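You operate a simulated robot arm through the tools that you are given. There is no shell and no other tool.

You run a simulated robot arm. Do the job below in one go: nothing can be reset, and whatever is moved stays where it is left.

JOB
Wax the dull patch on the bookcase with the yellow cloth, then close the tin and put the cloth back. A coat counts when it lies all over at full strength: go over it till it gets no stronger.

The check looks at the end state, three seconds after you hand in, the way a careful person would. Anything else that was tipped, shoved, dropped, spilled or broken makes it a failure. Flat cloth is picked up by pressing the open fingertips on it (5 to 10 N) and closing them slowly along it; thin cloth reads only 2 to 8 mm in the jaws.

ROBOT AND FRAMES
A 6-joint arm with a two-finger gripper, fixed in place. Base frame: the origin is on the floor under the middle of its stand, x ahead of it, y to its left, z up. Lengths are in m, angles in rad, forces in N, time in s.
It reaches about 1.298 m from its shoulder. Its first joint turns from -2.601 to 2.601 rad. Payload 1.57 kg.
Tool frame: the origin (TCP) lies between the finger pads and is the grasp point; the fingertips stand 0.021 m ahead of it; z points along the fingers, y is the line along which they close. The gripper opens to 0.07 m; its body begins 0.05 m behind the TCP.
Orientation is told as [roll, pitch, yaw] about the base's x, y, z axes, in that order, counted from this pose: with the fingers straight down and closing along the base's y, the tool's x points along the base's -x, its y along +y and its z along -z.

CONTROLS
- The arm moves only by the tool move_arm. Its argument "commands" is one flat list of numbers, 7 for each row, row after row: the turn, a rotation vector about the base's x, y, z in units of 4 degrees (1.0 is 4 degrees), then the shift along the base's x, y, z in units of 40 mm (1.0 is 40 mm), then the gripper command, from -1 (shut) to 1 (fully open), values between in proportion. In form: [wx, wy, wz, tx, ty, tz, fingers, wx, wy, wz, tx, ty, tz, fingers, ...]. A call has 1 to 20 rows; each row shifts and turns the commanded pose from where the row before left it. A call with a number of a shift or a turn outside -1 to 1 is refused whole. Each row takes 0.2 s and may step no farther than 0.05 m and 0.15 rad from the row before; otherwise, or with a gripper value out of range, the whole call is refused. A pose out of reach is approached as far as the arm can. The call stops where the force on the tool passes 90 N (or 10 N more than at its start, if that is more) or the arm is blocked; 0.2 s more then pass. The fingers move at their own pace (about 0.0648 m/s each) and stop on an object; they squeeze with about 30 N. The grip force told is the motor's: it shows also when the fingers shut on nothing. Time passes only in rows, and 0.2 s behind the last, so rows that do not move let the fingers close. The reply holds the time, the measured pose of the TCP, the force on the tool along the base axes, the opening and the grip force, in the units named above and with some noise, with the torque about the TCP (base axes, N m) and any sound that the robot's microphone picked up, and new pictures: "views" is both (left out), scene, wrist or none.
- Cameras (640 x 400 px; columns grow to the right, rows downward): "scene" is fixed at [0.0497, -0.6514, 1.6902]; the picture's right is [0.16, -0.99, 0.00], its down [-0.88, -0.15, -0.45] and it looks along [0.44, 0.07, -0.89] (base axes); focal length 357 px, centre (320, 200). "wrist" rides on the gripper at [0.079, 0.004, -0.081] in the tool frame; the picture's right is [-0.05, 1.00, 0.00], its down [-0.67, -0.04, -0.74] and it looks along [-0.74, -0.04, 0.67] (tool axes); focal length 256 px, centre (320, 200). There is no depth. A picture from a camera that has moved, and an enlarged one, comes with that camera's place and axes in the base frame and with its lens.
- slide_trunk(by): slides the trunk up (or, below 0, down) by that many m; the arm rides with it, the base frame stays. It gives what a move gives, with no picture.
- zoom(camera, box): a new picture of the part [left, top, right, bottom] of that camera's present view, enlarged. No time passes.
- finish_job(): hands the job in; it is judged then, once.

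Nothing tells you positions but the pictures and the camera data. Unless the task says otherwise, let go and move clear before handing in.

The tools are called after "Emit:" by a JSON object that holds its "name" and its "arguments". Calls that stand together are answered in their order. move_arm: Moves the arm, as the interface text tells. Its arguments: {"type":"object","properties":{"commands":{"type":"array","items":{"type":"number"}},"views":{"type":"string","enum":["both","scene","wrist","none"]}},"required":["commands"]} The other tools are called the same way: slide_trunk (by) moves the trunk up or down; zoom (camera, box) takes an enlarged picture of a part of a camera's view; finish_job () hands the job in.

At the start:

```text
time_s: 0.0
position: [0.3051, -0.5188, 1.2103]
ee_rot: [0.0, 0.0, 0.001]
wrist_force: [-0.6, -0.5, 0.0]
ft_torque: [-0.02, 0.02, 0.0]
gripper_width: 0.0701
gripper_force: 0.0
trunk travel left (down, up): [-0.891, 0.079]
```

scene: 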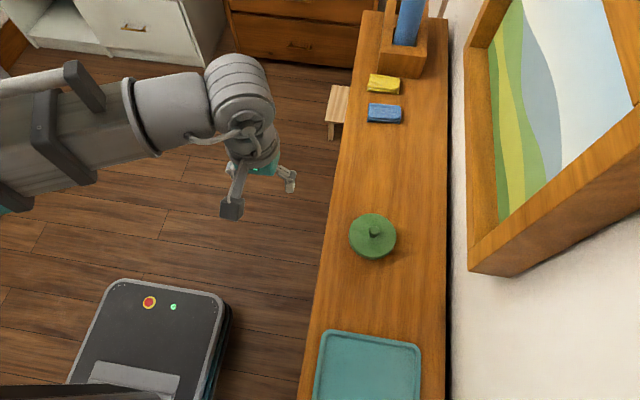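
wrist: 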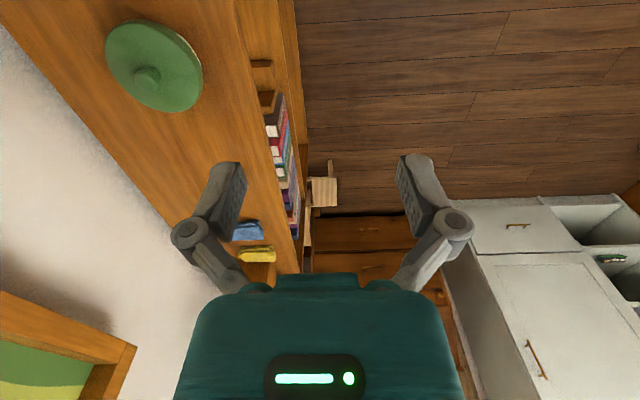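

I see a bookcase top running along x on the right, with a green lidded tin, a blue and a yellow folded cloth, a tray, and a vase or bin at the far end. I don't see the dull patch yet, so I'll zoom in before moving.

Emit:
{"name": "zoom", "arguments": {"camera": "scene", "box": [300, 0, 460, 100]}}

Emit:
{"name": "zoom", "arguments": {"camera": "scene", "box": [300, 60, 460, 160]}}

Emit:
{"name": "zoom", "arguments": {"camera": "scene", "box": [290, 180, 490, 305]}}

Emit:
{"name": "zoom", "arguments": {"camera": "scene", "box": [290, 275, 490, 400]}}

Emit:
{"name": "zoom", "arguments": {"camera": "wrist", "box": [80, 0, 400, 200]}}

Emit:
{"name": "zoom", "arguments": {"camera": "wrist", "box": [200, 130, 360, 300]}}

```text
4.00 times, centred on (380, 50) of scene
camera zoom: at [0.0497, -0.6514, 1.6902], right [0.16, -0.99, 0.0], down [-0.88, -0.15, -0.45], along [0.44, 0.07, -0.89], focal length 1428 px, centre (80, 800)
```

zoom: 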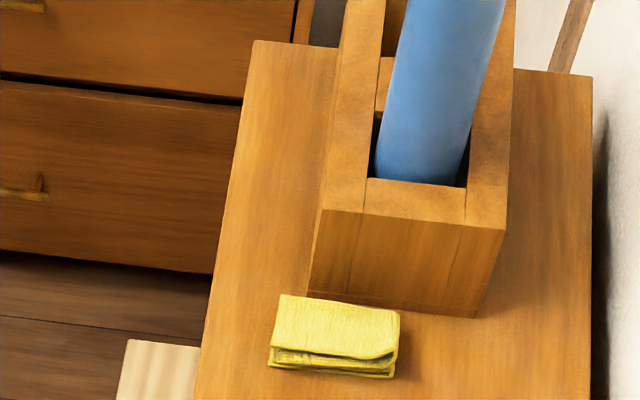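

```text
4.00 times, centred on (380, 110) of scene
camera zoom: at [0.0497, -0.6514, 1.6902], right [0.16, -0.99, 0.0], down [-0.88, -0.15, -0.45], along [0.44, 0.07, -0.89], focal length 1428 px, centre (80, 560)
```

zoom: 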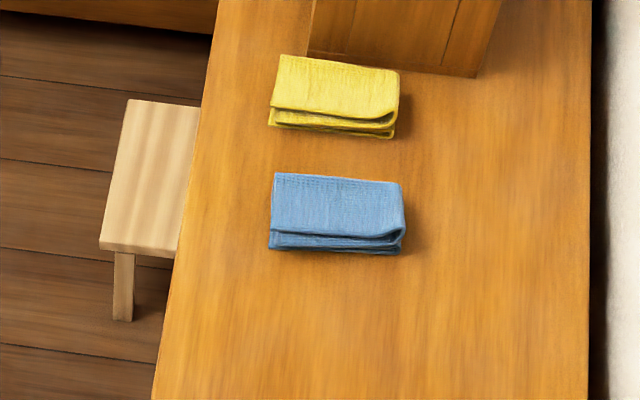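

```text
3.20 times, centred on (390, 242) of scene
camera zoom: at [0.0497, -0.6514, 1.6902], right [0.16, -0.99, 0.0], down [-0.88, -0.15, -0.45], along [0.44, 0.07, -0.89], focal length 1142 px, centre (96, 64)
```

zoom: 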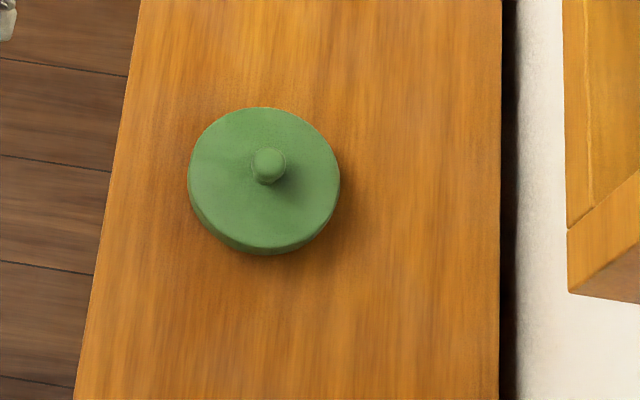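

```text
3.20 times, centred on (390, 338) of scene
camera zoom: at [0.0497, -0.6514, 1.6902], right [0.16, -0.99, 0.0], down [-0.88, -0.15, -0.45], along [0.44, 0.07, -0.89], focal length 1142 px, centre (96, -240)
```

zoom: 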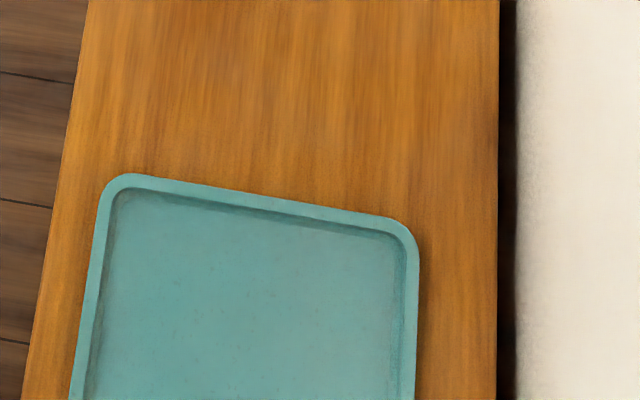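

```text
2.00 times, centred on (240, 100) of wrist
camera zoom: at [0.2246, -0.5151, 1.2908], right [0.05, 1.0, 0.0], down [0.67, -0.04, 0.74], along [0.74, -0.04, -0.67], focal length 512 px, centre (480, 400)
```

zoom: 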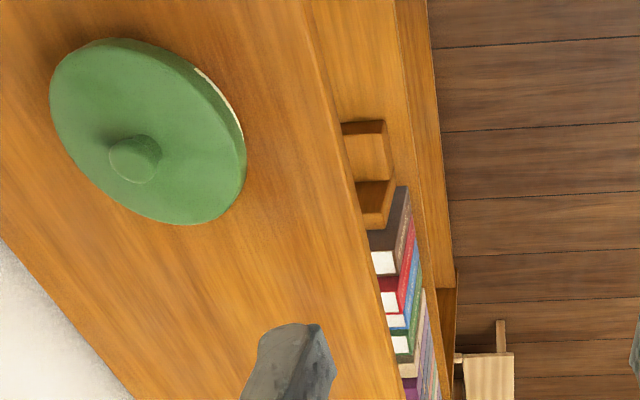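

```text
2.35 times, centred on (280, 215) of wrist
camera zoom: at [0.2246, -0.5151, 1.2908], right [0.05, 1.0, 0.0], down [0.67, -0.04, 0.74], along [0.74, -0.04, -0.67], focal length 602 px, centre (414, 165)
```

zoom: 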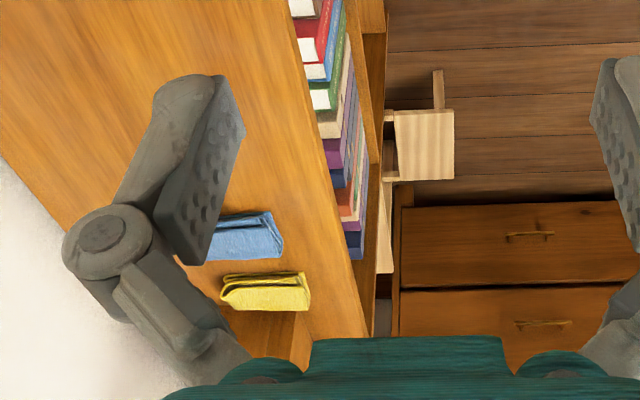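

The tin sits near (0.34, -0.72), with its knob at about z 0.99. The top runs roughly from y -0.62 to -0.89 at z of about 0.92. No dull patch shows on the part I can see, so next I'll turn the wrist camera toward the bookcase front.

Emit:
{"name": "move_arm", "arguments": {"commands": [0, 0, -1, 0.1, 0.45, 0, 1, 0, 0, -1, 0.1, 0.45, 0, 1, 0, 0, -1, 0.1, 0.45, 0, 1, 0, 0, -1, 0.1, 0.45, 0, 1, 0, 0, -1, 0.1, 0.45, 0, 1, 0, 0, -1, 0.1, 0.45, 0, 1, 0, 0, -1, 0.1, 0.45, 0, 1, 0, 0, -1, 0.1, 0.45, 0, 1, 0, 0, -1, 0.1, 0.45, 0, 1, 0, 0, -1, 0.1, 0.45, 0, 1, 0, 0, -1, 0.1, 0.45, 0, 1, 0, 0, -1, 0.1, 0.45, 0, 1, 0, 0, -1, 0.1, 0.45, 0, 1, 0, 0, -1, 0.1, 0.45, 0, 1, 0, 0, -1, 0.1, 0.45, 0, 1, 0, 0, -1, 0.1, 0.45, 0, 1, 0, 0, -1, 0.1, 0.45, 0, 1, 0, 0, -1, 0.1, 0.45, 0, 1, 0, 0, -1, 0.1, 0.45, 0, 1, 0, 0, -1, 0.1, 0.45, 0, 1]}}

```text
time_s: 4.2
position: [0.4743, -0.2402, 1.2101]
ee_rot: [-0.001, 0.001, -1.399]
wrist_force: [0.6, 0.4, 0.6]
ft_torque: [0.03, -0.02, 0.04]
gripper_width: 0.0701
gripper_force: 0.0
out of reach, approached as far as the arm can: row 8, 9, 10, 11, 12, 13, 14, 15, 16, 17, 18, 19, 20
trunk travel left (down, up): [-0.891, 0.079]
camera wrist: at [0.4632, -0.1626, 1.2909], right [0.99, 0.12, 0.0], down [0.08, -0.66, 0.74], along [0.09, -0.74, -0.67], focal length 256 px, centre (320, 200)
```

scene: 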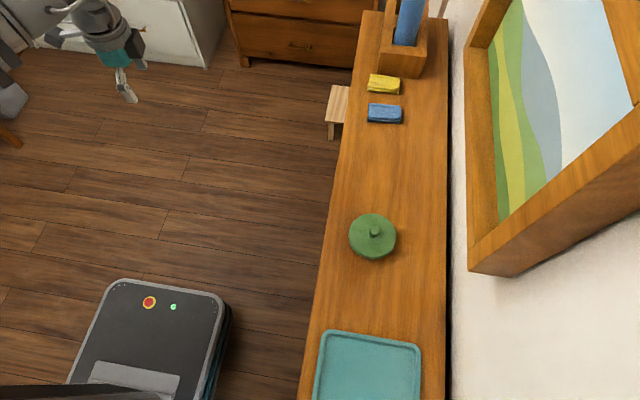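
wrist: 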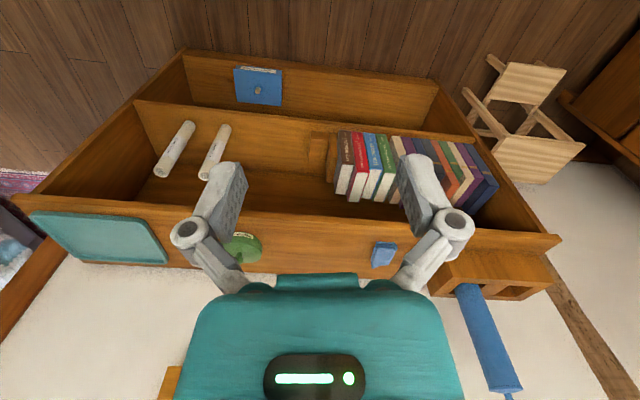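

The wrist view, which is upside down, shows the open front of the bookcase: one shelf with two white rolls and books, and a bottom shelf with a blue item. I'll zoom in to look for the dull patch.

Emit:
{"name": "zoom", "arguments": {"camera": "wrist", "box": [20, 50, 340, 250]}}

Emit:
{"name": "zoom", "arguments": {"camera": "wrist", "box": [250, 80, 570, 280]}}

Emit:
{"name": "zoom", "arguments": {"camera": "wrist", "box": [140, 80, 300, 180]}}

Emit:
{"name": "zoom", "arguments": {"camera": "wrist", "box": [220, 180, 420, 290]}}

```text
2.00 times, centred on (180, 150) of wrist
camera zoom: at [0.4632, -0.1626, 1.2909], right [0.99, 0.12, 0.0], down [0.08, -0.66, 0.74], along [0.09, -0.74, -0.67], focal length 512 px, centre (600, 300)
```

zoom: 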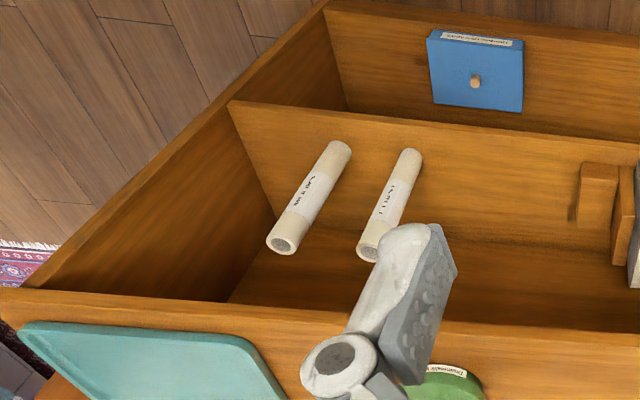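

```text
2.00 times, centred on (410, 180) of wrist
camera zoom: at [0.4632, -0.1626, 1.2909], right [0.99, 0.12, 0.0], down [0.08, -0.66, 0.74], along [0.09, -0.74, -0.67], focal length 512 px, centre (140, 240)
```

zoom: 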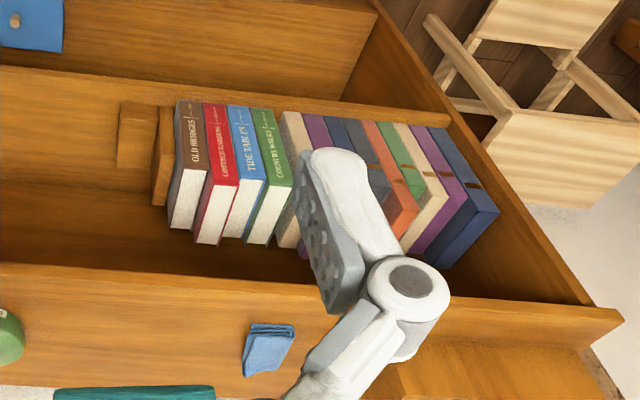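

```text
4.00 times, centred on (220, 130) of wrist
camera zoom: at [0.4632, -0.1626, 1.2909], right [0.99, 0.12, 0.0], down [0.08, -0.66, 0.74], along [0.09, -0.74, -0.67], focal length 1024 px, centre (720, 480)
```

zoom: 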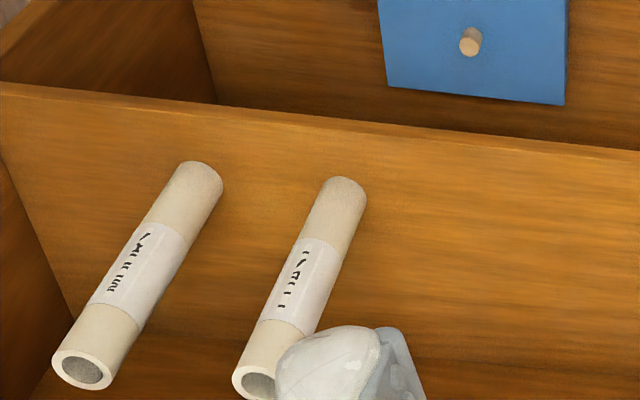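

```text
3.20 times, centred on (320, 235) of wrist
camera zoom: at [0.4632, -0.1626, 1.2909], right [0.99, 0.12, 0.0], down [0.08, -0.66, 0.74], along [0.09, -0.74, -0.67], focal length 819 px, centre (320, 88)
```

zoom: 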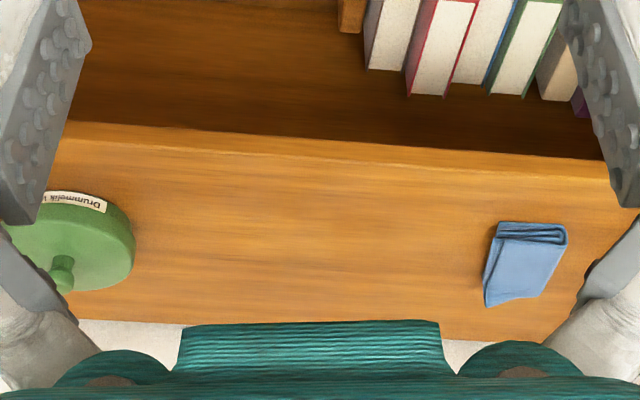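

The green tin carries a label, and there is a blue box with a label on the bottom shelf. I'll move closer over the top to check its surface for the dull patch.

Emit:
{"name": "move_arm", "arguments": {"commands": [0, 0, -0.5, 0, -1, 0.2, 1, 0, 0, -0.5, 0, -1, 0.2, 1, 0, 0, -0.5, 0, -1, 0.2, 1, 0, 0, -0.5, 0, -1, 0.2, 1, 0, 0, -0.3, 0, -1, 0.2, 1]}}

```text
time_s: 5.4
position: [0.4743, -0.4456, 1.2088]
ee_rot: [0.001, 0.0, -1.557]
wrist_force: [0.3, 0.0, 0.6]
ft_torque: [-0.05, -0.01, 0.0]
gripper_width: 0.0699
gripper_force: 0.0
out of reach, approached as far as the arm can: row 1, 2, 3, 4, 5
trunk travel left (down, up): [-0.891, 0.079]
camera wrist: at [0.4764, -0.3665, 1.2906], right [1.0, -0.04, 0.0], down [-0.03, -0.67, 0.74], along [-0.03, -0.74, -0.67], focal length 256 px, centre (320, 200)
```

scene: 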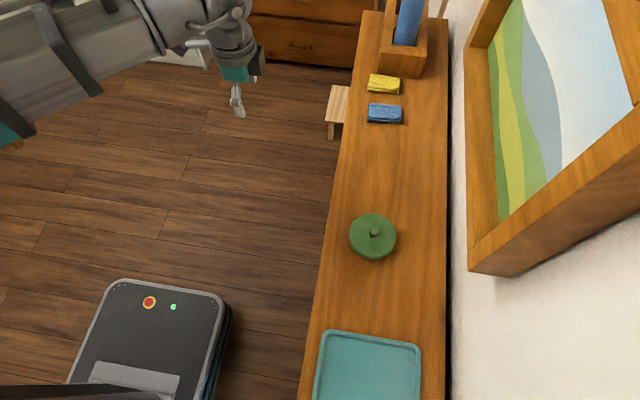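
wrist: 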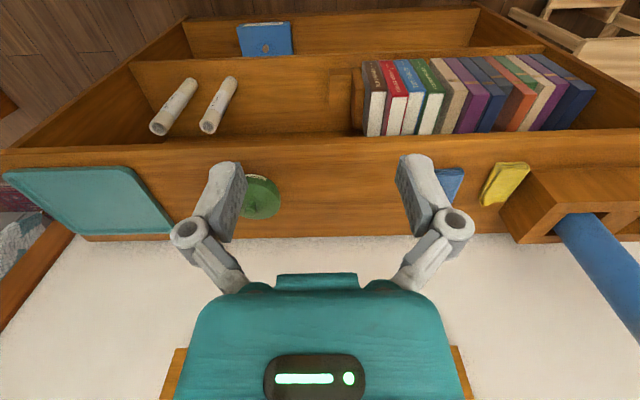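

From here the whole top is in view. I'll zoom in on the surface and the shelf.

Emit:
{"name": "zoom", "arguments": {"camera": "wrist", "box": [0, 120, 240, 270]}}

Emit:
{"name": "zoom", "arguments": {"camera": "wrist", "box": [220, 110, 460, 260]}}

Emit:
{"name": "zoom", "arguments": {"camera": "wrist", "box": [120, 0, 360, 150]}}

Emit:
{"name": "zoom", "arguments": {"camera": "wrist", "box": [220, 10, 320, 72]}}

Emit:
{"name": "zoom", "arguments": {"camera": "wrist", "box": [420, 100, 640, 237]}}

```text
2.67 times, centred on (120, 195) of wrist
camera zoom: at [0.4764, -0.3665, 1.2906], right [1.0, -0.04, 0.0], down [-0.03, -0.67, 0.74], along [-0.03, -0.74, -0.67], focal length 683 px, centre (853, 213)
```

zoom: 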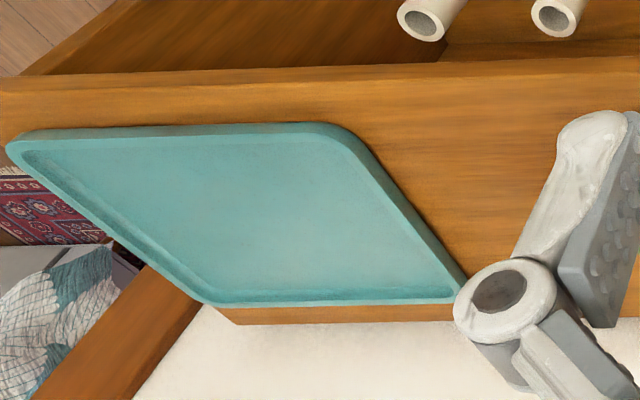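

```text
2.67 times, centred on (340, 185) of wrist
camera zoom: at [0.4764, -0.3665, 1.2906], right [1.0, -0.04, 0.0], down [-0.03, -0.67, 0.74], along [-0.03, -0.74, -0.67], focal length 683 px, centre (267, 240)
```

zoom: 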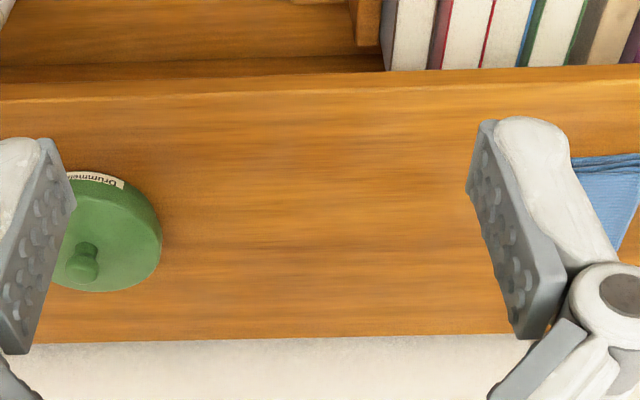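

```text
2.67 times, centred on (240, 75) of wrist
camera zoom: at [0.4764, -0.3665, 1.2906], right [1.0, -0.04, 0.0], down [-0.03, -0.67, 0.74], along [-0.03, -0.74, -0.67], focal length 683 px, centre (533, 533)
```

zoom: 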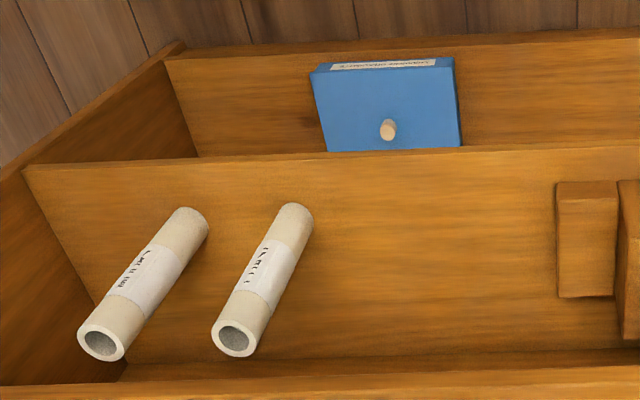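

```text
6.40 times, centred on (270, 41) of wrist
camera zoom: at [0.4764, -0.3665, 1.2906], right [1.0, -0.04, 0.0], down [-0.03, -0.67, 0.74], along [-0.03, -0.74, -0.67], focal length 1638 px, centre (640, 1218)
```

zoom: 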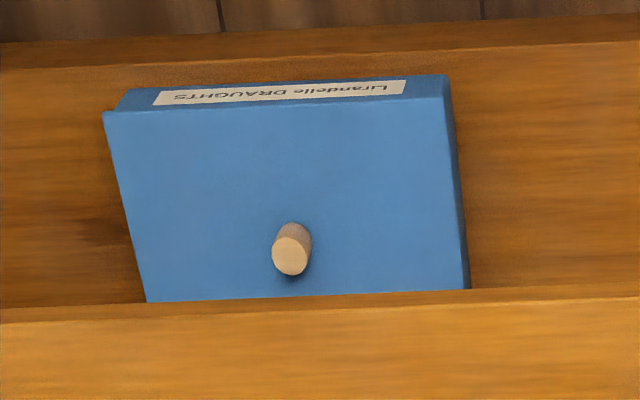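

```text
2.91 times, centred on (530, 168) of wrist
camera zoom: at [0.4764, -0.3665, 1.2906], right [1.0, -0.04, 0.0], down [-0.03, -0.67, 0.74], along [-0.03, -0.74, -0.67], focal length 745 px, centre (-291, 292)
```

zoom: 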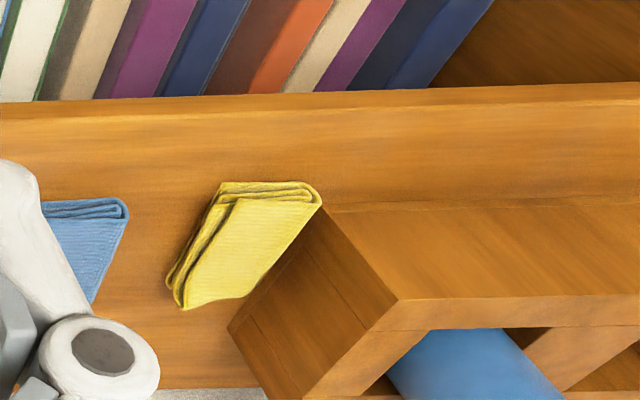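

The blue box is labelled as a draughts game, so it isn't relevant. I'll look at the top more closely between the tin and the cloths, and near the tray.

Emit:
{"name": "zoom", "arguments": {"camera": "scene", "box": [330, 120, 450, 195]}}

Emit:
{"name": "zoom", "arguments": {"camera": "scene", "box": [330, 140, 458, 220]}}

Emit:
{"name": "zoom", "arguments": {"camera": "scene", "box": [310, 250, 460, 344]}}

Emit:
{"name": "zoom", "arguments": {"camera": "scene", "box": [340, 0, 640, 400]}}

```text
5.33 times, centred on (390, 158) of scene
camera zoom: at [0.0497, -0.6514, 1.6902], right [0.16, -0.99, 0.0], down [-0.88, -0.15, -0.45], along [0.44, 0.07, -0.89], focal length 1904 px, centre (-53, 427)
```

zoom: 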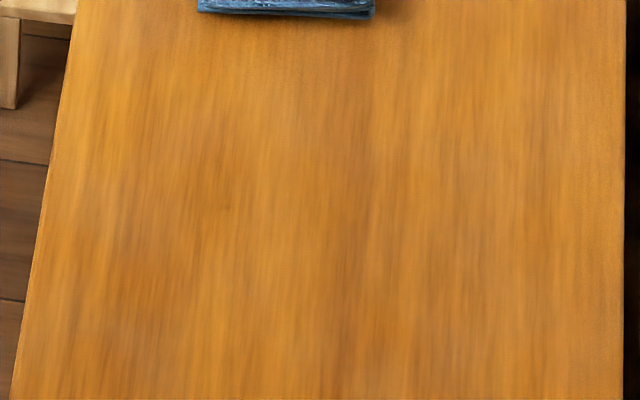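

```text
5.00 times, centred on (394, 180) of scene
camera zoom: at [0.0497, -0.6514, 1.6902], right [0.16, -0.99, 0.0], down [-0.88, -0.15, -0.45], along [0.44, 0.07, -0.89], focal length 1785 px, centre (-50, 300)
```

zoom: 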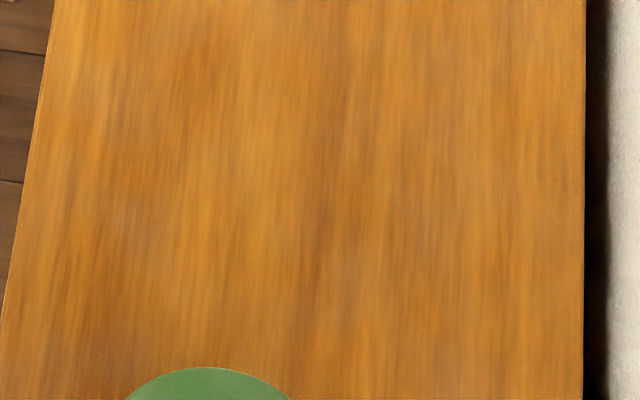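

```text
4.26 times, centred on (385, 297) of scene
camera zoom: at [0.0497, -0.6514, 1.6902], right [0.16, -0.99, 0.0], down [-0.88, -0.15, -0.45], along [0.44, 0.07, -0.89], focal length 1519 px, centre (43, -213)
```

zoom: 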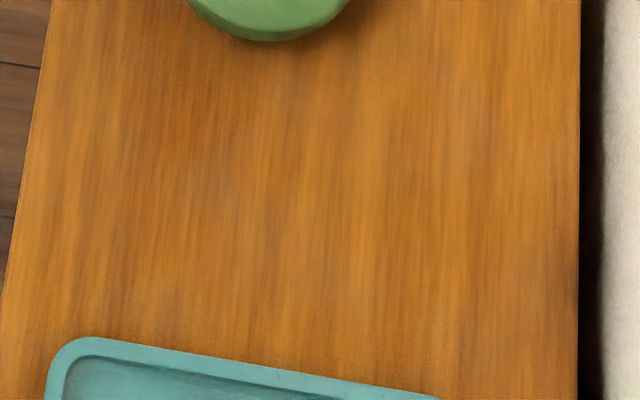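

```text
1.00 times, centred on (490, 200) of scene (not enlarged: the box is as wide or as high as the picture)
camera zoom: at [0.0497, -0.6514, 1.6902], right [0.16, -0.99, 0.0], down [-0.88, -0.15, -0.45], along [0.44, 0.07, -0.89], focal length 357 px, centre (150, 200)
```

zoom: 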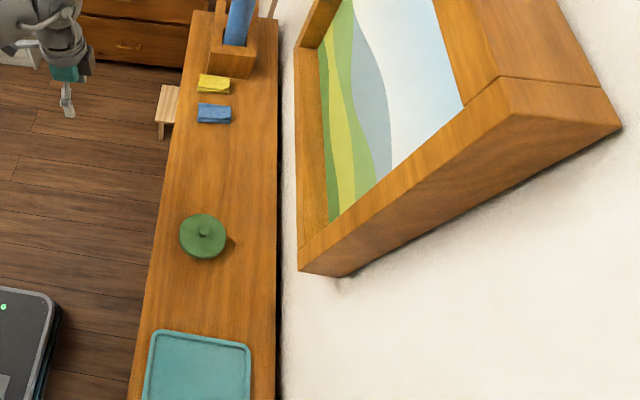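

There's no clear patch on the visible top. I'll back the arm away from the front, lower the trunk and tilt the camera level to see inside the shelves and along the front faces.

Emit:
{"name": "move_arm", "arguments": {"commands": [0, 0, 0, 0, 1, 0, 1, 0, 0, 0, 0, 1, 0, 1, 0, 0, 0, 0, 1, 0, 1, 0, 0, 0, 0, 0.5, 0, 1], "views": "none"}}

Emit:
{"name": "slide_trunk", "arguments": {"by": -0.4}}

```text
time_s: 6.4
position: [0.4772, -0.3036, 1.2104]
ee_rot: [0.0, -0.001, -1.557]
wrist_force: [0.8, 0.8, 0.0]
ft_torque: [-0.03, 0.02, 0.01]
gripper_width: 0.07
gripper_force: 0.0
out of reach, approached as far as the arm can: row 3
trunk travel left (down, up): [-0.891, 0.079]
```

```text
time_s: 10.2
position: [0.4753, -0.3045, 0.8096]
ee_rot: [-0.001, 0.0, -1.557]
wrist_force: [-0.2, -0.8, 0.5]
ft_torque: [0.02, -0.01, -0.01]
gripper_width: 0.0698
gripper_force: 0.1
trunk travel left (down, up): [-0.491, 0.479]
```

Emit:
{"name": "move_arm", "arguments": {"commands": [-1, 0, 0, 0, 0, 0, 1, -1, 0, 0, 0, 0, 0, 1, -1, 0, 0, 0, 0, 0, 1, -1, 0, 0, 0, 0, 0, 1, -1, 0, 0, 0, 0, 0, 1, -1, 0, 0, 0, 0, 0, 1, -1, 0, 0, 0, 0, 0, 1]}}

```text
time_s: 11.8
position: [0.4849, -0.3067, 0.8314]
ee_rot: [-0.01, -0.488, -1.556]
wrist_force: [0.4, 0.1, 0.0]
ft_torque: [0.02, 0.0, 0.02]
gripper_width: 0.0699
gripper_force: 0.0
out of reach, approached as far as the arm can: row 3, 4, 5, 6, 7
trunk travel left (down, up): [-0.491, 0.479]
camera wrist: at [0.4868, -0.2003, 0.8658], right [1.0, -0.04, 0.02], down [-0.02, -0.24, 0.97], along [-0.03, -0.97, -0.24], focal length 256 px, centre (320, 200)
```

scene: 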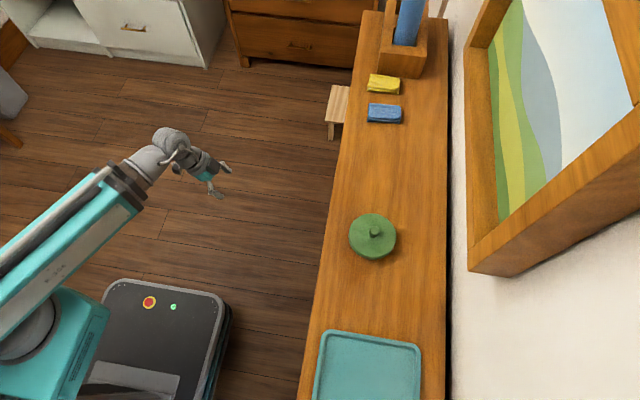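
wrist: 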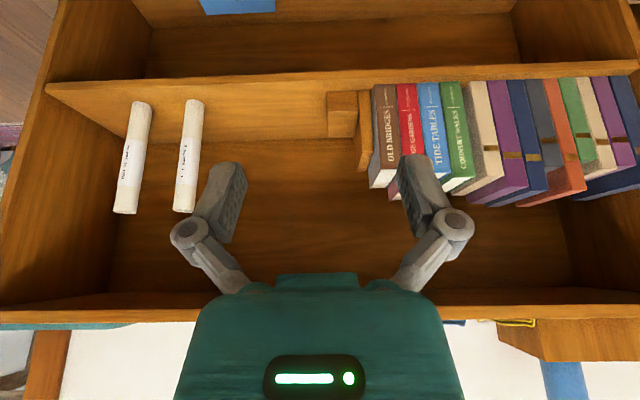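

Now the camera looks straight into the upper compartment. I'll zoom in to search it.

Emit:
{"name": "zoom", "arguments": {"camera": "wrist", "box": [0, 60, 320, 330]}}

Emit:
{"name": "zoom", "arguments": {"camera": "wrist", "box": [220, 150, 440, 290]}}

Emit:
{"name": "zoom", "arguments": {"camera": "wrist", "box": [420, 160, 640, 340]}}

Emit:
{"name": "zoom", "arguments": {"camera": "wrist", "box": [120, 0, 440, 140]}}

```text
1.48 times, centred on (160, 195) of wrist
camera zoom: at [0.4868, -0.2003, 0.8658], right [1.0, -0.04, 0.02], down [-0.02, -0.24, 0.97], along [-0.03, -0.97, -0.24], focal length 379 px, centre (557, 207)
```

zoom: 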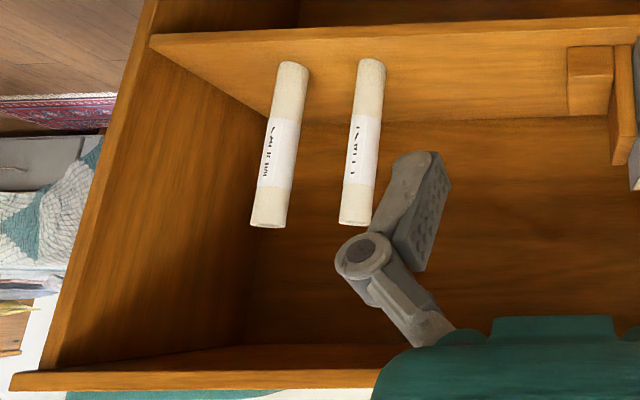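

```text
2.86 times, centred on (330, 220) of wrist
camera zoom: at [0.4868, -0.2003, 0.8658], right [1.0, -0.04, 0.02], down [-0.02, -0.24, 0.97], along [-0.03, -0.97, -0.24], focal length 731 px, centre (291, 143)
```

zoom: 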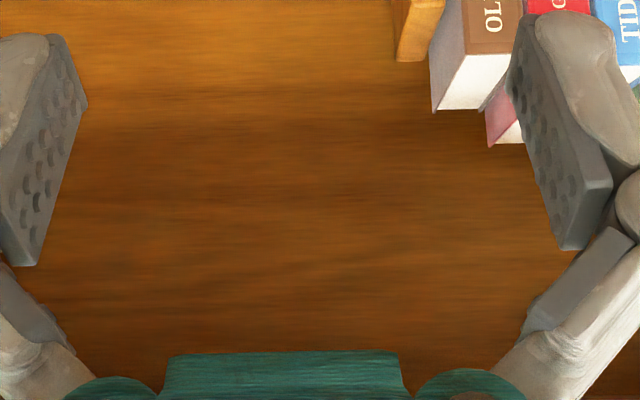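

```text
2.22 times, centred on (530, 250) of wrist
camera zoom: at [0.4868, -0.2003, 0.8658], right [1.0, -0.04, 0.02], down [-0.02, -0.24, 0.97], along [-0.03, -0.97, -0.24], focal length 569 px, centre (-147, 89)
```

zoom: 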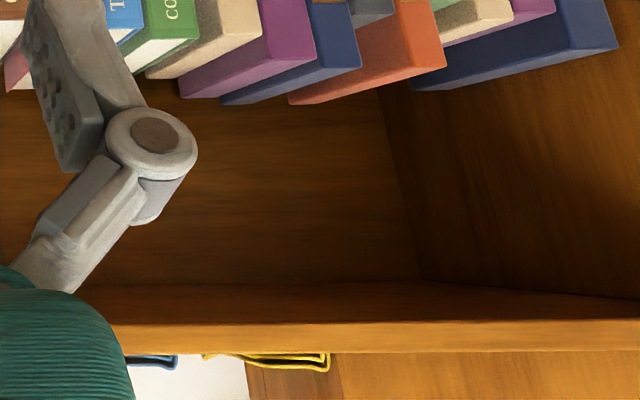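

```text
2.00 times, centred on (280, 70) of wrist
camera zoom: at [0.4868, -0.2003, 0.8658], right [1.0, -0.04, 0.02], down [-0.02, -0.24, 0.97], along [-0.03, -0.97, -0.24], focal length 512 px, centre (400, 460)
```

zoom: 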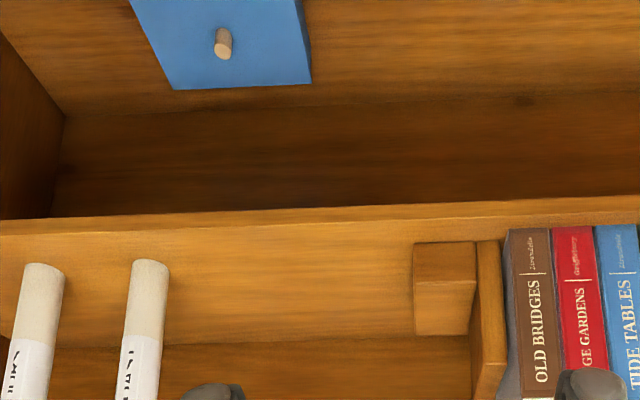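

There's nothing dull inside the compartment. I'll level the tool, raise the trunk again and view the top from closer and at other angles.

Emit:
{"name": "slide_trunk", "arguments": {"by": 0.45}}

Emit:
{"name": "move_arm", "arguments": {"commands": [1, 0, 0, 0, -0.8, -0.5, 1, 1, 0, 0, 0, -0.8, -0.5, 1, 1, 0, 0, 0, -0.8, -0.5, 1, 1, 0, 0, 0, -0.8, -0.5, 1, 1, 0, 0, 0, -0.8, 0, 1, 1, 0, 0, 0, -0.8, 0, 1, 1, 0, 0, 0, -0.8, 0, 1]}}

```text
refused: 0.45 is not a number from -0.4 to 0.4
```

```text
time_s: 13.4
position: [0.4866, -0.5319, 0.8103]
ee_rot: [-0.001, 0.002, -1.557]
wrist_force: [0.6, 0.6, -0.5]
ft_torque: [-0.01, -0.02, -0.01]
gripper_width: 0.0701
gripper_force: 0.1
out of reach, approached as far as the arm can: row 1, 2, 3, 4, 6
trunk travel left (down, up): [-0.491, 0.479]
camera wrist: at [0.4874, -0.4524, 0.8909], right [1.0, -0.04, 0.0], down [-0.03, -0.67, 0.74], along [-0.03, -0.74, -0.67], focal length 256 px, centre (320, 200)
```

scene: 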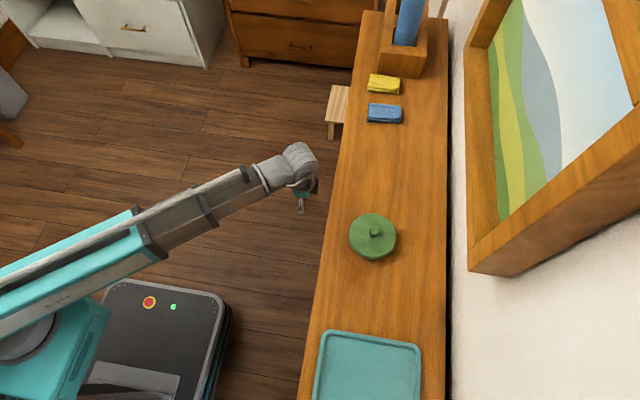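
wrist: 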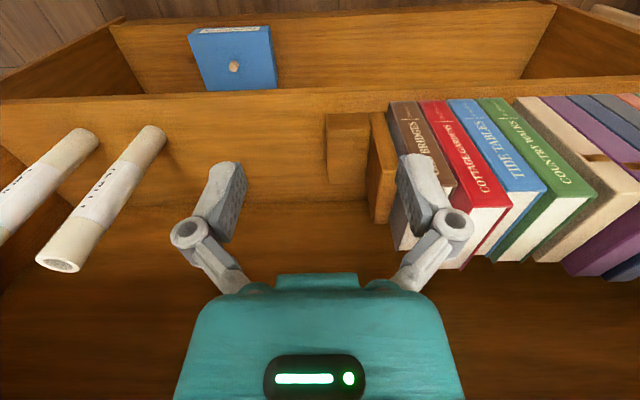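

The slide was refused because its limit is 0.4, so the arm moved in front of the shelf. Nothing was touched. I'll back off first and then raise the trunk.

Emit:
{"name": "move_arm", "arguments": {"commands": [0, 0, 0, 0, 1, 0, 1, 0, 0, 0, 0, 1, 0, 1, 0, 0, 0, 0, 1, 0, 1, 0, 0, 0, 0, 1, 0, 1], "views": "wrist"}}

```text
time_s: 14.4
position: [0.4836, -0.373, 0.8094]
ee_rot: [0.0, -0.001, -1.557]
wrist_force: [0.4, -0.2, -0.2]
ft_torque: [0.04, 0.0, 0.02]
gripper_width: 0.0701
gripper_force: 0.0
trunk travel left (down, up): [-0.491, 0.479]
camera wrist: at [0.485, -0.2946, 0.8908], right [1.0, -0.04, 0.0], down [-0.03, -0.67, 0.74], along [-0.03, -0.74, -0.67], focal length 256 px, centre (320, 200)
```

wrist: 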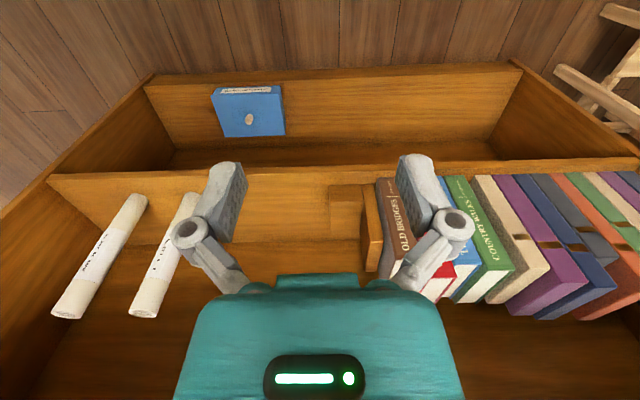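

Emit:
{"name": "zoom", "arguments": {"camera": "wrist", "box": [130, 60, 330, 185]}}

Emit:
{"name": "zoom", "arguments": {"camera": "wrist", "box": [300, 60, 560, 180]}}

Emit:
{"name": "zoom", "arguments": {"camera": "wrist", "box": [30, 160, 230, 285]}}

Emit:
{"name": "zoom", "arguments": {"camera": "wrist", "box": [180, 160, 400, 290]}}

Emit:
{"name": "slide_trunk", "arguments": {"by": 0.4}}

```text
3.20 times, centred on (230, 122) of wrist
camera zoom: at [0.485, -0.2946, 0.8908], right [1.0, -0.04, 0.0], down [-0.03, -0.67, 0.74], along [-0.03, -0.74, -0.67], focal length 819 px, centre (608, 448)
```

zoom: 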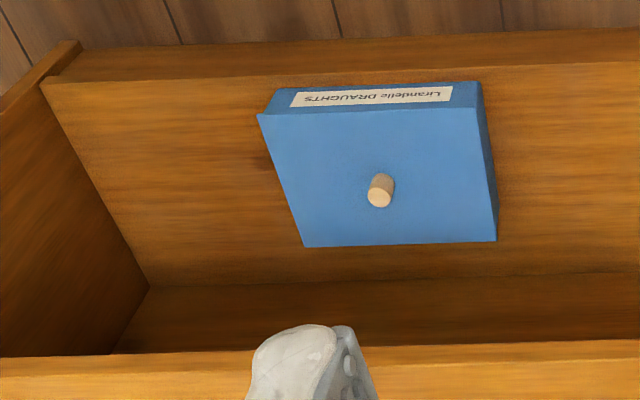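

```text
2.46 times, centred on (430, 120) of wrist
camera zoom: at [0.485, -0.2946, 0.8908], right [1.0, -0.04, 0.0], down [-0.03, -0.67, 0.74], along [-0.03, -0.74, -0.67], focal length 630 px, centre (49, 397)
```

zoom: 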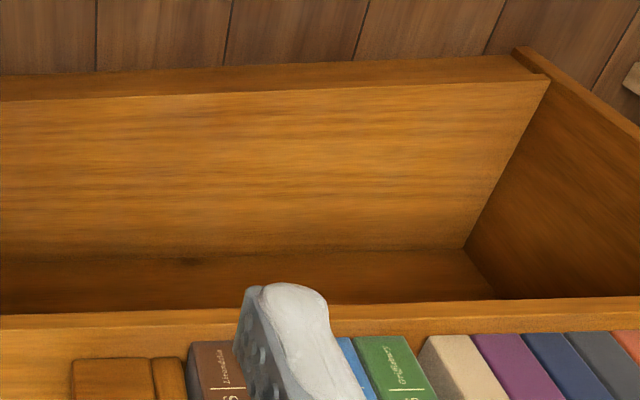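

```text
3.20 times, centred on (130, 222) of wrist
camera zoom: at [0.485, -0.2946, 0.8908], right [1.0, -0.04, 0.0], down [-0.03, -0.67, 0.74], along [-0.03, -0.74, -0.67], focal length 819 px, centre (928, 128)
```

zoom: 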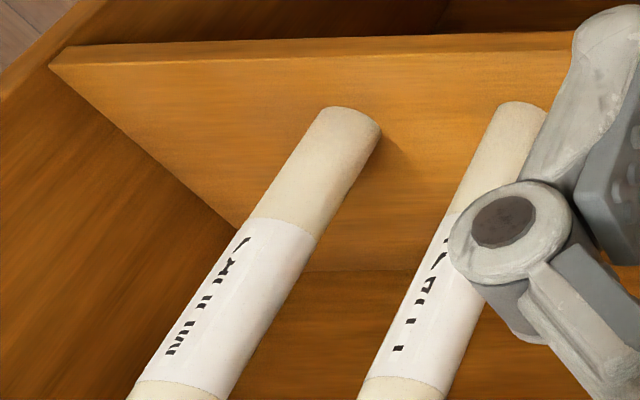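

```text
2.91 times, centred on (290, 225) of wrist
camera zoom: at [0.485, -0.2946, 0.8908], right [1.0, -0.04, 0.0], down [-0.03, -0.67, 0.74], along [-0.03, -0.74, -0.67], focal length 745 px, centre (407, 127)
```

zoom: 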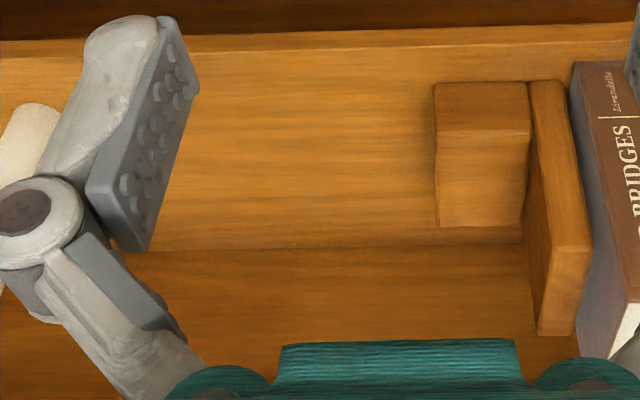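

```text
time_s: 18.3
position: [0.4838, -0.3732, 1.2087]
ee_rot: [0.0, 0.0, -1.557]
wrist_force: [-0.8, -1.1, 0.7]
ft_torque: [-0.01, -0.06, 0.04]
gripper_width: 0.0702
gripper_force: 0.0
trunk travel left (down, up): [-0.891, 0.079]
```

The shelves look clean too. I'll swing back to look along the top from its near end at a shallow angle.

Emit:
{"name": "move_arm", "arguments": {"commands": [0, 0, 1, -0.5, -0.3, 0, 1, 0, 0, 1, -0.5, -0.3, 0, 1, 0, 0, 1, -0.5, -0.3, 0, 1, 0, 0, 1, -0.5, -0.3, 0, 1, 0, 0, 1, -0.5, -0.3, 0, 1, 0, 0, 1, -0.5, -0.3, 0, 1, 0, 0, 1, -0.5, -0.3, 0, 1, 0, 0, 1, -0.5, -0.3, 0, 1, 0, 0, 1, -0.5, -0.3, 0, 1, 0, 0, 1, -0.5, -0.3, 0, 1, 0, 0, 1, -0.5, -0.3, 0, 1, 0, 0, 1, -0.5, -0.3, 0, 1, 0, 0, 1, -0.5, -0.3, 0, 1, 0, 0, 1, -0.5, -0.3, 0, 1, 0, 0, 1, -0.5, -0.3, 0, 1, 0, 0, 1, -0.5, -0.3, 0, 1, 0, 0, 1, -0.5, -0.3, 0, 1, 0, 0, 1, -0.5, -0.3, 0, 1, 0, 0, 1, -0.5, -0.3, 0, 1, 0, 0, 1, -0.5, -0.3, 0, 1]}}

```text
time_s: 22.5
position: [0.0849, -0.6135, 1.2101]
ee_rot: [0.001, 0.001, -0.158]
wrist_force: [-0.1, -0.7, 0.0]
ft_torque: [0.01, 0.02, -0.02]
gripper_width: 0.0702
gripper_force: 0.0
out of reach, approached as far as the arm can: row 15
trunk travel left (down, up): [-0.891, 0.079]
camera wrist: at [0.0061, -0.5972, 1.2907], right [0.21, 0.98, 0.0], down [0.65, -0.14, 0.74], along [0.73, -0.16, -0.67], focal length 256 px, centre (320, 200)
```

scene: 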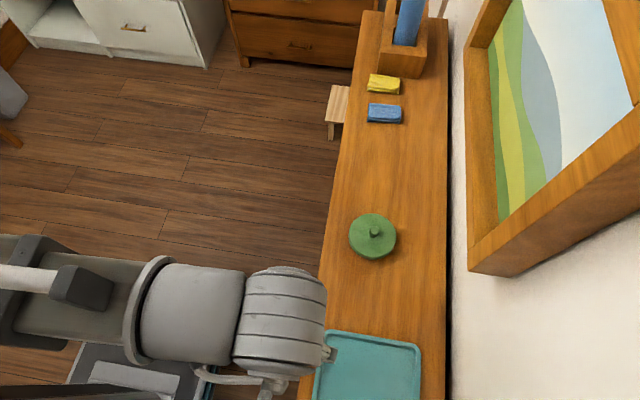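
wrist: 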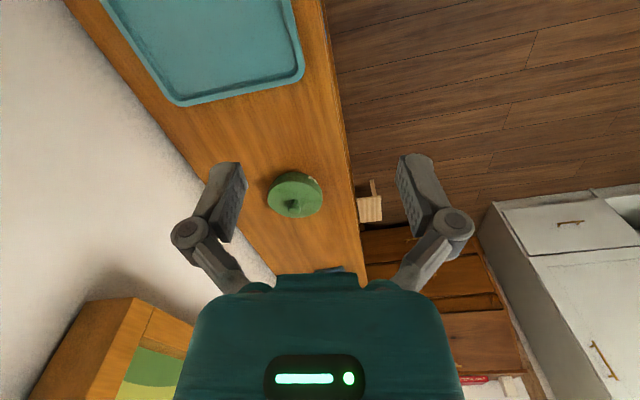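

Emit:
{"name": "zoom", "arguments": {"camera": "wrist", "box": [150, 70, 390, 270]}}

Emit:
{"name": "zoom", "arguments": {"camera": "wrist", "box": [60, 0, 350, 130]}}

```text
2.00 times, centred on (270, 170) of wrist
camera zoom: at [0.0061, -0.5972, 1.2907], right [0.21, 0.98, 0.0], down [0.65, -0.14, 0.74], along [0.73, -0.16, -0.67], focal length 512 px, centre (420, 260)
```

zoom: 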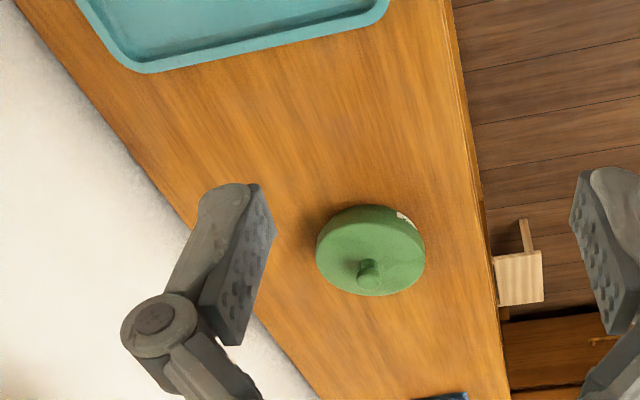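

```text
2.21 times, centred on (205, 65) of wrist
camera zoom: at [0.0061, -0.5972, 1.2907], right [0.21, 0.98, 0.0], down [0.65, -0.14, 0.74], along [0.73, -0.16, -0.67], focal length 565 px, centre (574, 498)
```

zoom: 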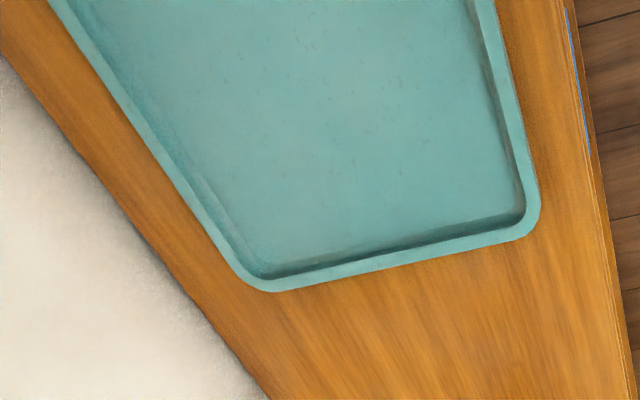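

There's still no patch on the top, so I'll carry the camera past the near end, keeping it high, to look at the outer end panel that faces -x.

Emit:
{"name": "move_arm", "arguments": {"commands": [0, 0, 0.5, -1, 0, 0, 1, 0, 0, 0.5, -1, 0, 0, 1, 0, 0, 0.5, -1, 0, 0, 1, 0, 0, 0.5, -1, 0, 0, 1, 0, 0, 0.3, -1, 0, 0, 1, 0, 0, 0, -1, 0, 0, 1, 0, 0, 0, -1, 0, 0, 1]}}

```text
time_s: 24.1
position: [-0.1962, -0.6132, 1.2093]
ee_rot: [0.0, 0.0, 0.0]
wrist_force: [-0.1, 0.1, 0.3]
ft_torque: [0.01, -0.04, 0.0]
gripper_width: 0.0701
gripper_force: 0.0
out of reach, approached as far as the arm can: row 5
trunk travel left (down, up): [-0.891, 0.079]
camera wrist: at [-0.2771, -0.61, 1.2906], right [0.05, 1.0, 0.0], down [0.67, -0.04, 0.75], along [0.74, -0.04, -0.67], focal length 256 px, centre (320, 200)
```

scene: 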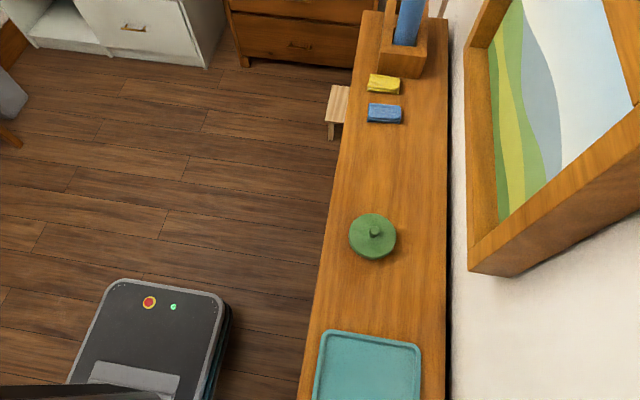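
wrist: 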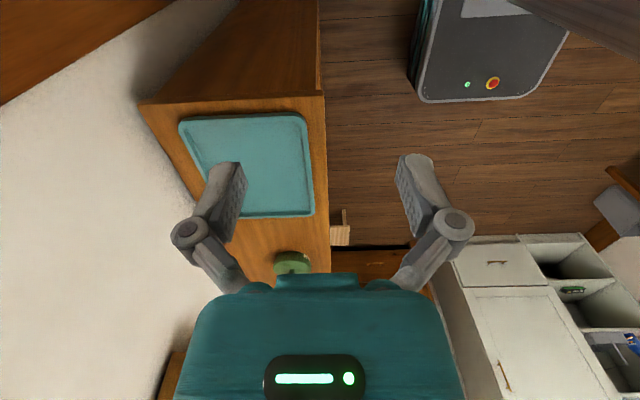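

The end panel now shows at the top of the wrist view. I'll zoom in on it.

Emit:
{"name": "zoom", "arguments": {"camera": "wrist", "box": [120, 0, 340, 120]}}

Emit:
{"name": "zoom", "arguments": {"camera": "wrist", "box": [440, 200, 640, 400]}}

```text
2.91 times, centred on (230, 60) of wrist
camera zoom: at [-0.2771, -0.61, 1.2906], right [0.05, 1.0, 0.0], down [0.67, -0.04, 0.75], along [0.74, -0.04, -0.67], focal length 745 px, centre (582, 607)
```

zoom: 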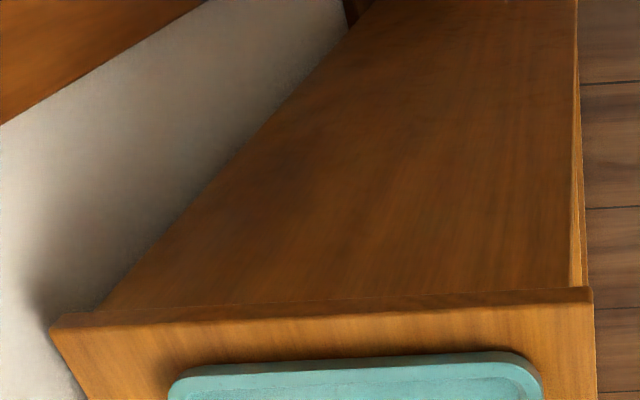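

```text
2.00 times, centred on (540, 300) of wrist
camera zoom: at [-0.2771, -0.61, 1.2906], right [0.05, 1.0, 0.0], down [0.67, -0.04, 0.75], along [0.74, -0.04, -0.67], focal length 512 px, centre (-120, 0)
```

zoom: 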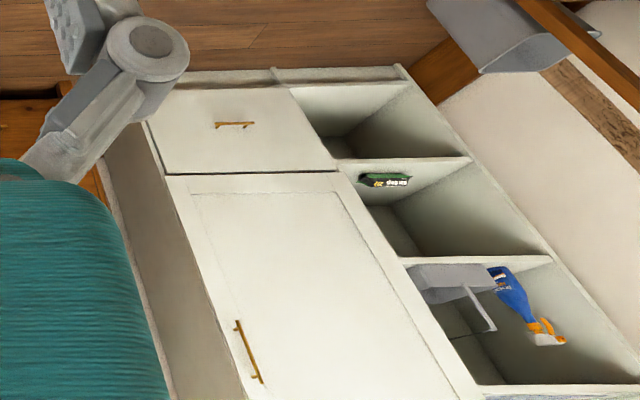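

The end panel is in shade and seen at an angle, so I need a squarer view. I'll go farther to -x first, still at a safe height.

Emit:
{"name": "move_arm", "arguments": {"commands": [0, 0, 0, -1, -0.2, 0, 1, 0, 0, 0, -1, -0.2, 0, 1, 0, 0, 0, -1, -0.2, 0, 1, 0, 0, 0, -1, -0.2, 0, 1, 0, 0, 0, -1, -0.2, 0, 1, 0, 0, 0, -1, -0.2, 0, 1, 0, 0, 0, -1, -0.2, 0, 1]}}

```text
time_s: 25.7
position: [-0.4641, -0.6807, 1.2082]
ee_rot: [-0.001, 0.0, 0.023]
wrist_force: [-0.1, -0.8, -0.5]
ft_torque: [0.02, 0.0, -0.02]
gripper_width: 0.07
gripper_force: 0.2
trunk travel left (down, up): [-0.891, 0.079]
camera wrist: at [-0.5446, -0.6781, 1.2902], right [0.03, 1.0, 0.0], down [0.67, -0.02, 0.75], along [0.74, -0.02, -0.67], focal length 256 px, centre (320, 200)
```

scene: 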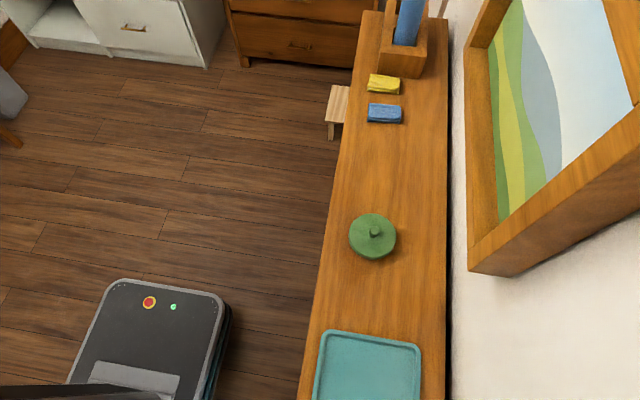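
wrist: 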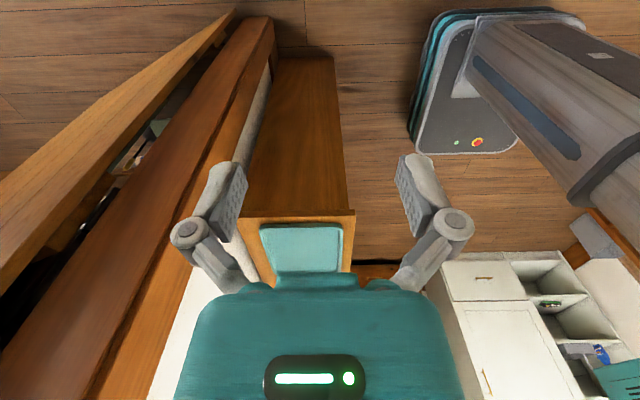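

Emit:
{"name": "zoom", "arguments": {"camera": "wrist", "box": [220, 50, 380, 220]}}

Emit:
{"name": "zoom", "arguments": {"camera": "wrist", "box": [0, 0, 240, 200]}}

```text
2.35 times, centred on (300, 135) of wrist
camera zoom: at [-0.5446, -0.6781, 1.2902], right [0.03, 1.0, 0.0], down [0.67, -0.02, 0.75], along [0.74, -0.02, -0.67], focal length 602 px, centre (367, 353)
```

zoom: 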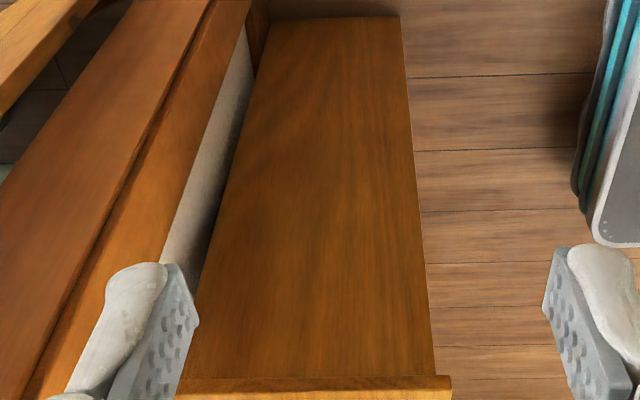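

```text
2.00 times, centred on (120, 100) of wrist
camera zoom: at [-0.5446, -0.6781, 1.2902], right [0.03, 1.0, 0.0], down [0.67, -0.02, 0.75], along [0.74, -0.02, -0.67], focal length 512 px, centre (720, 400)
```

zoom: 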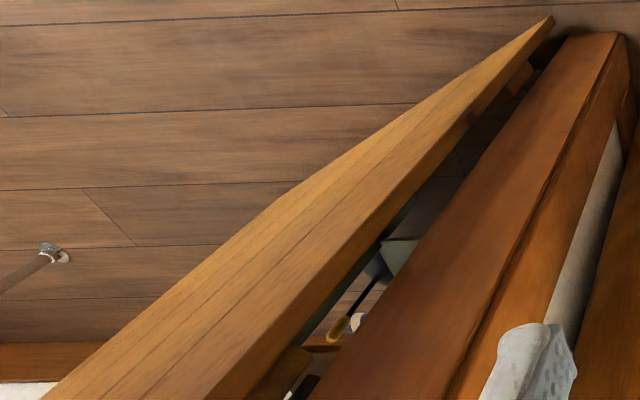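

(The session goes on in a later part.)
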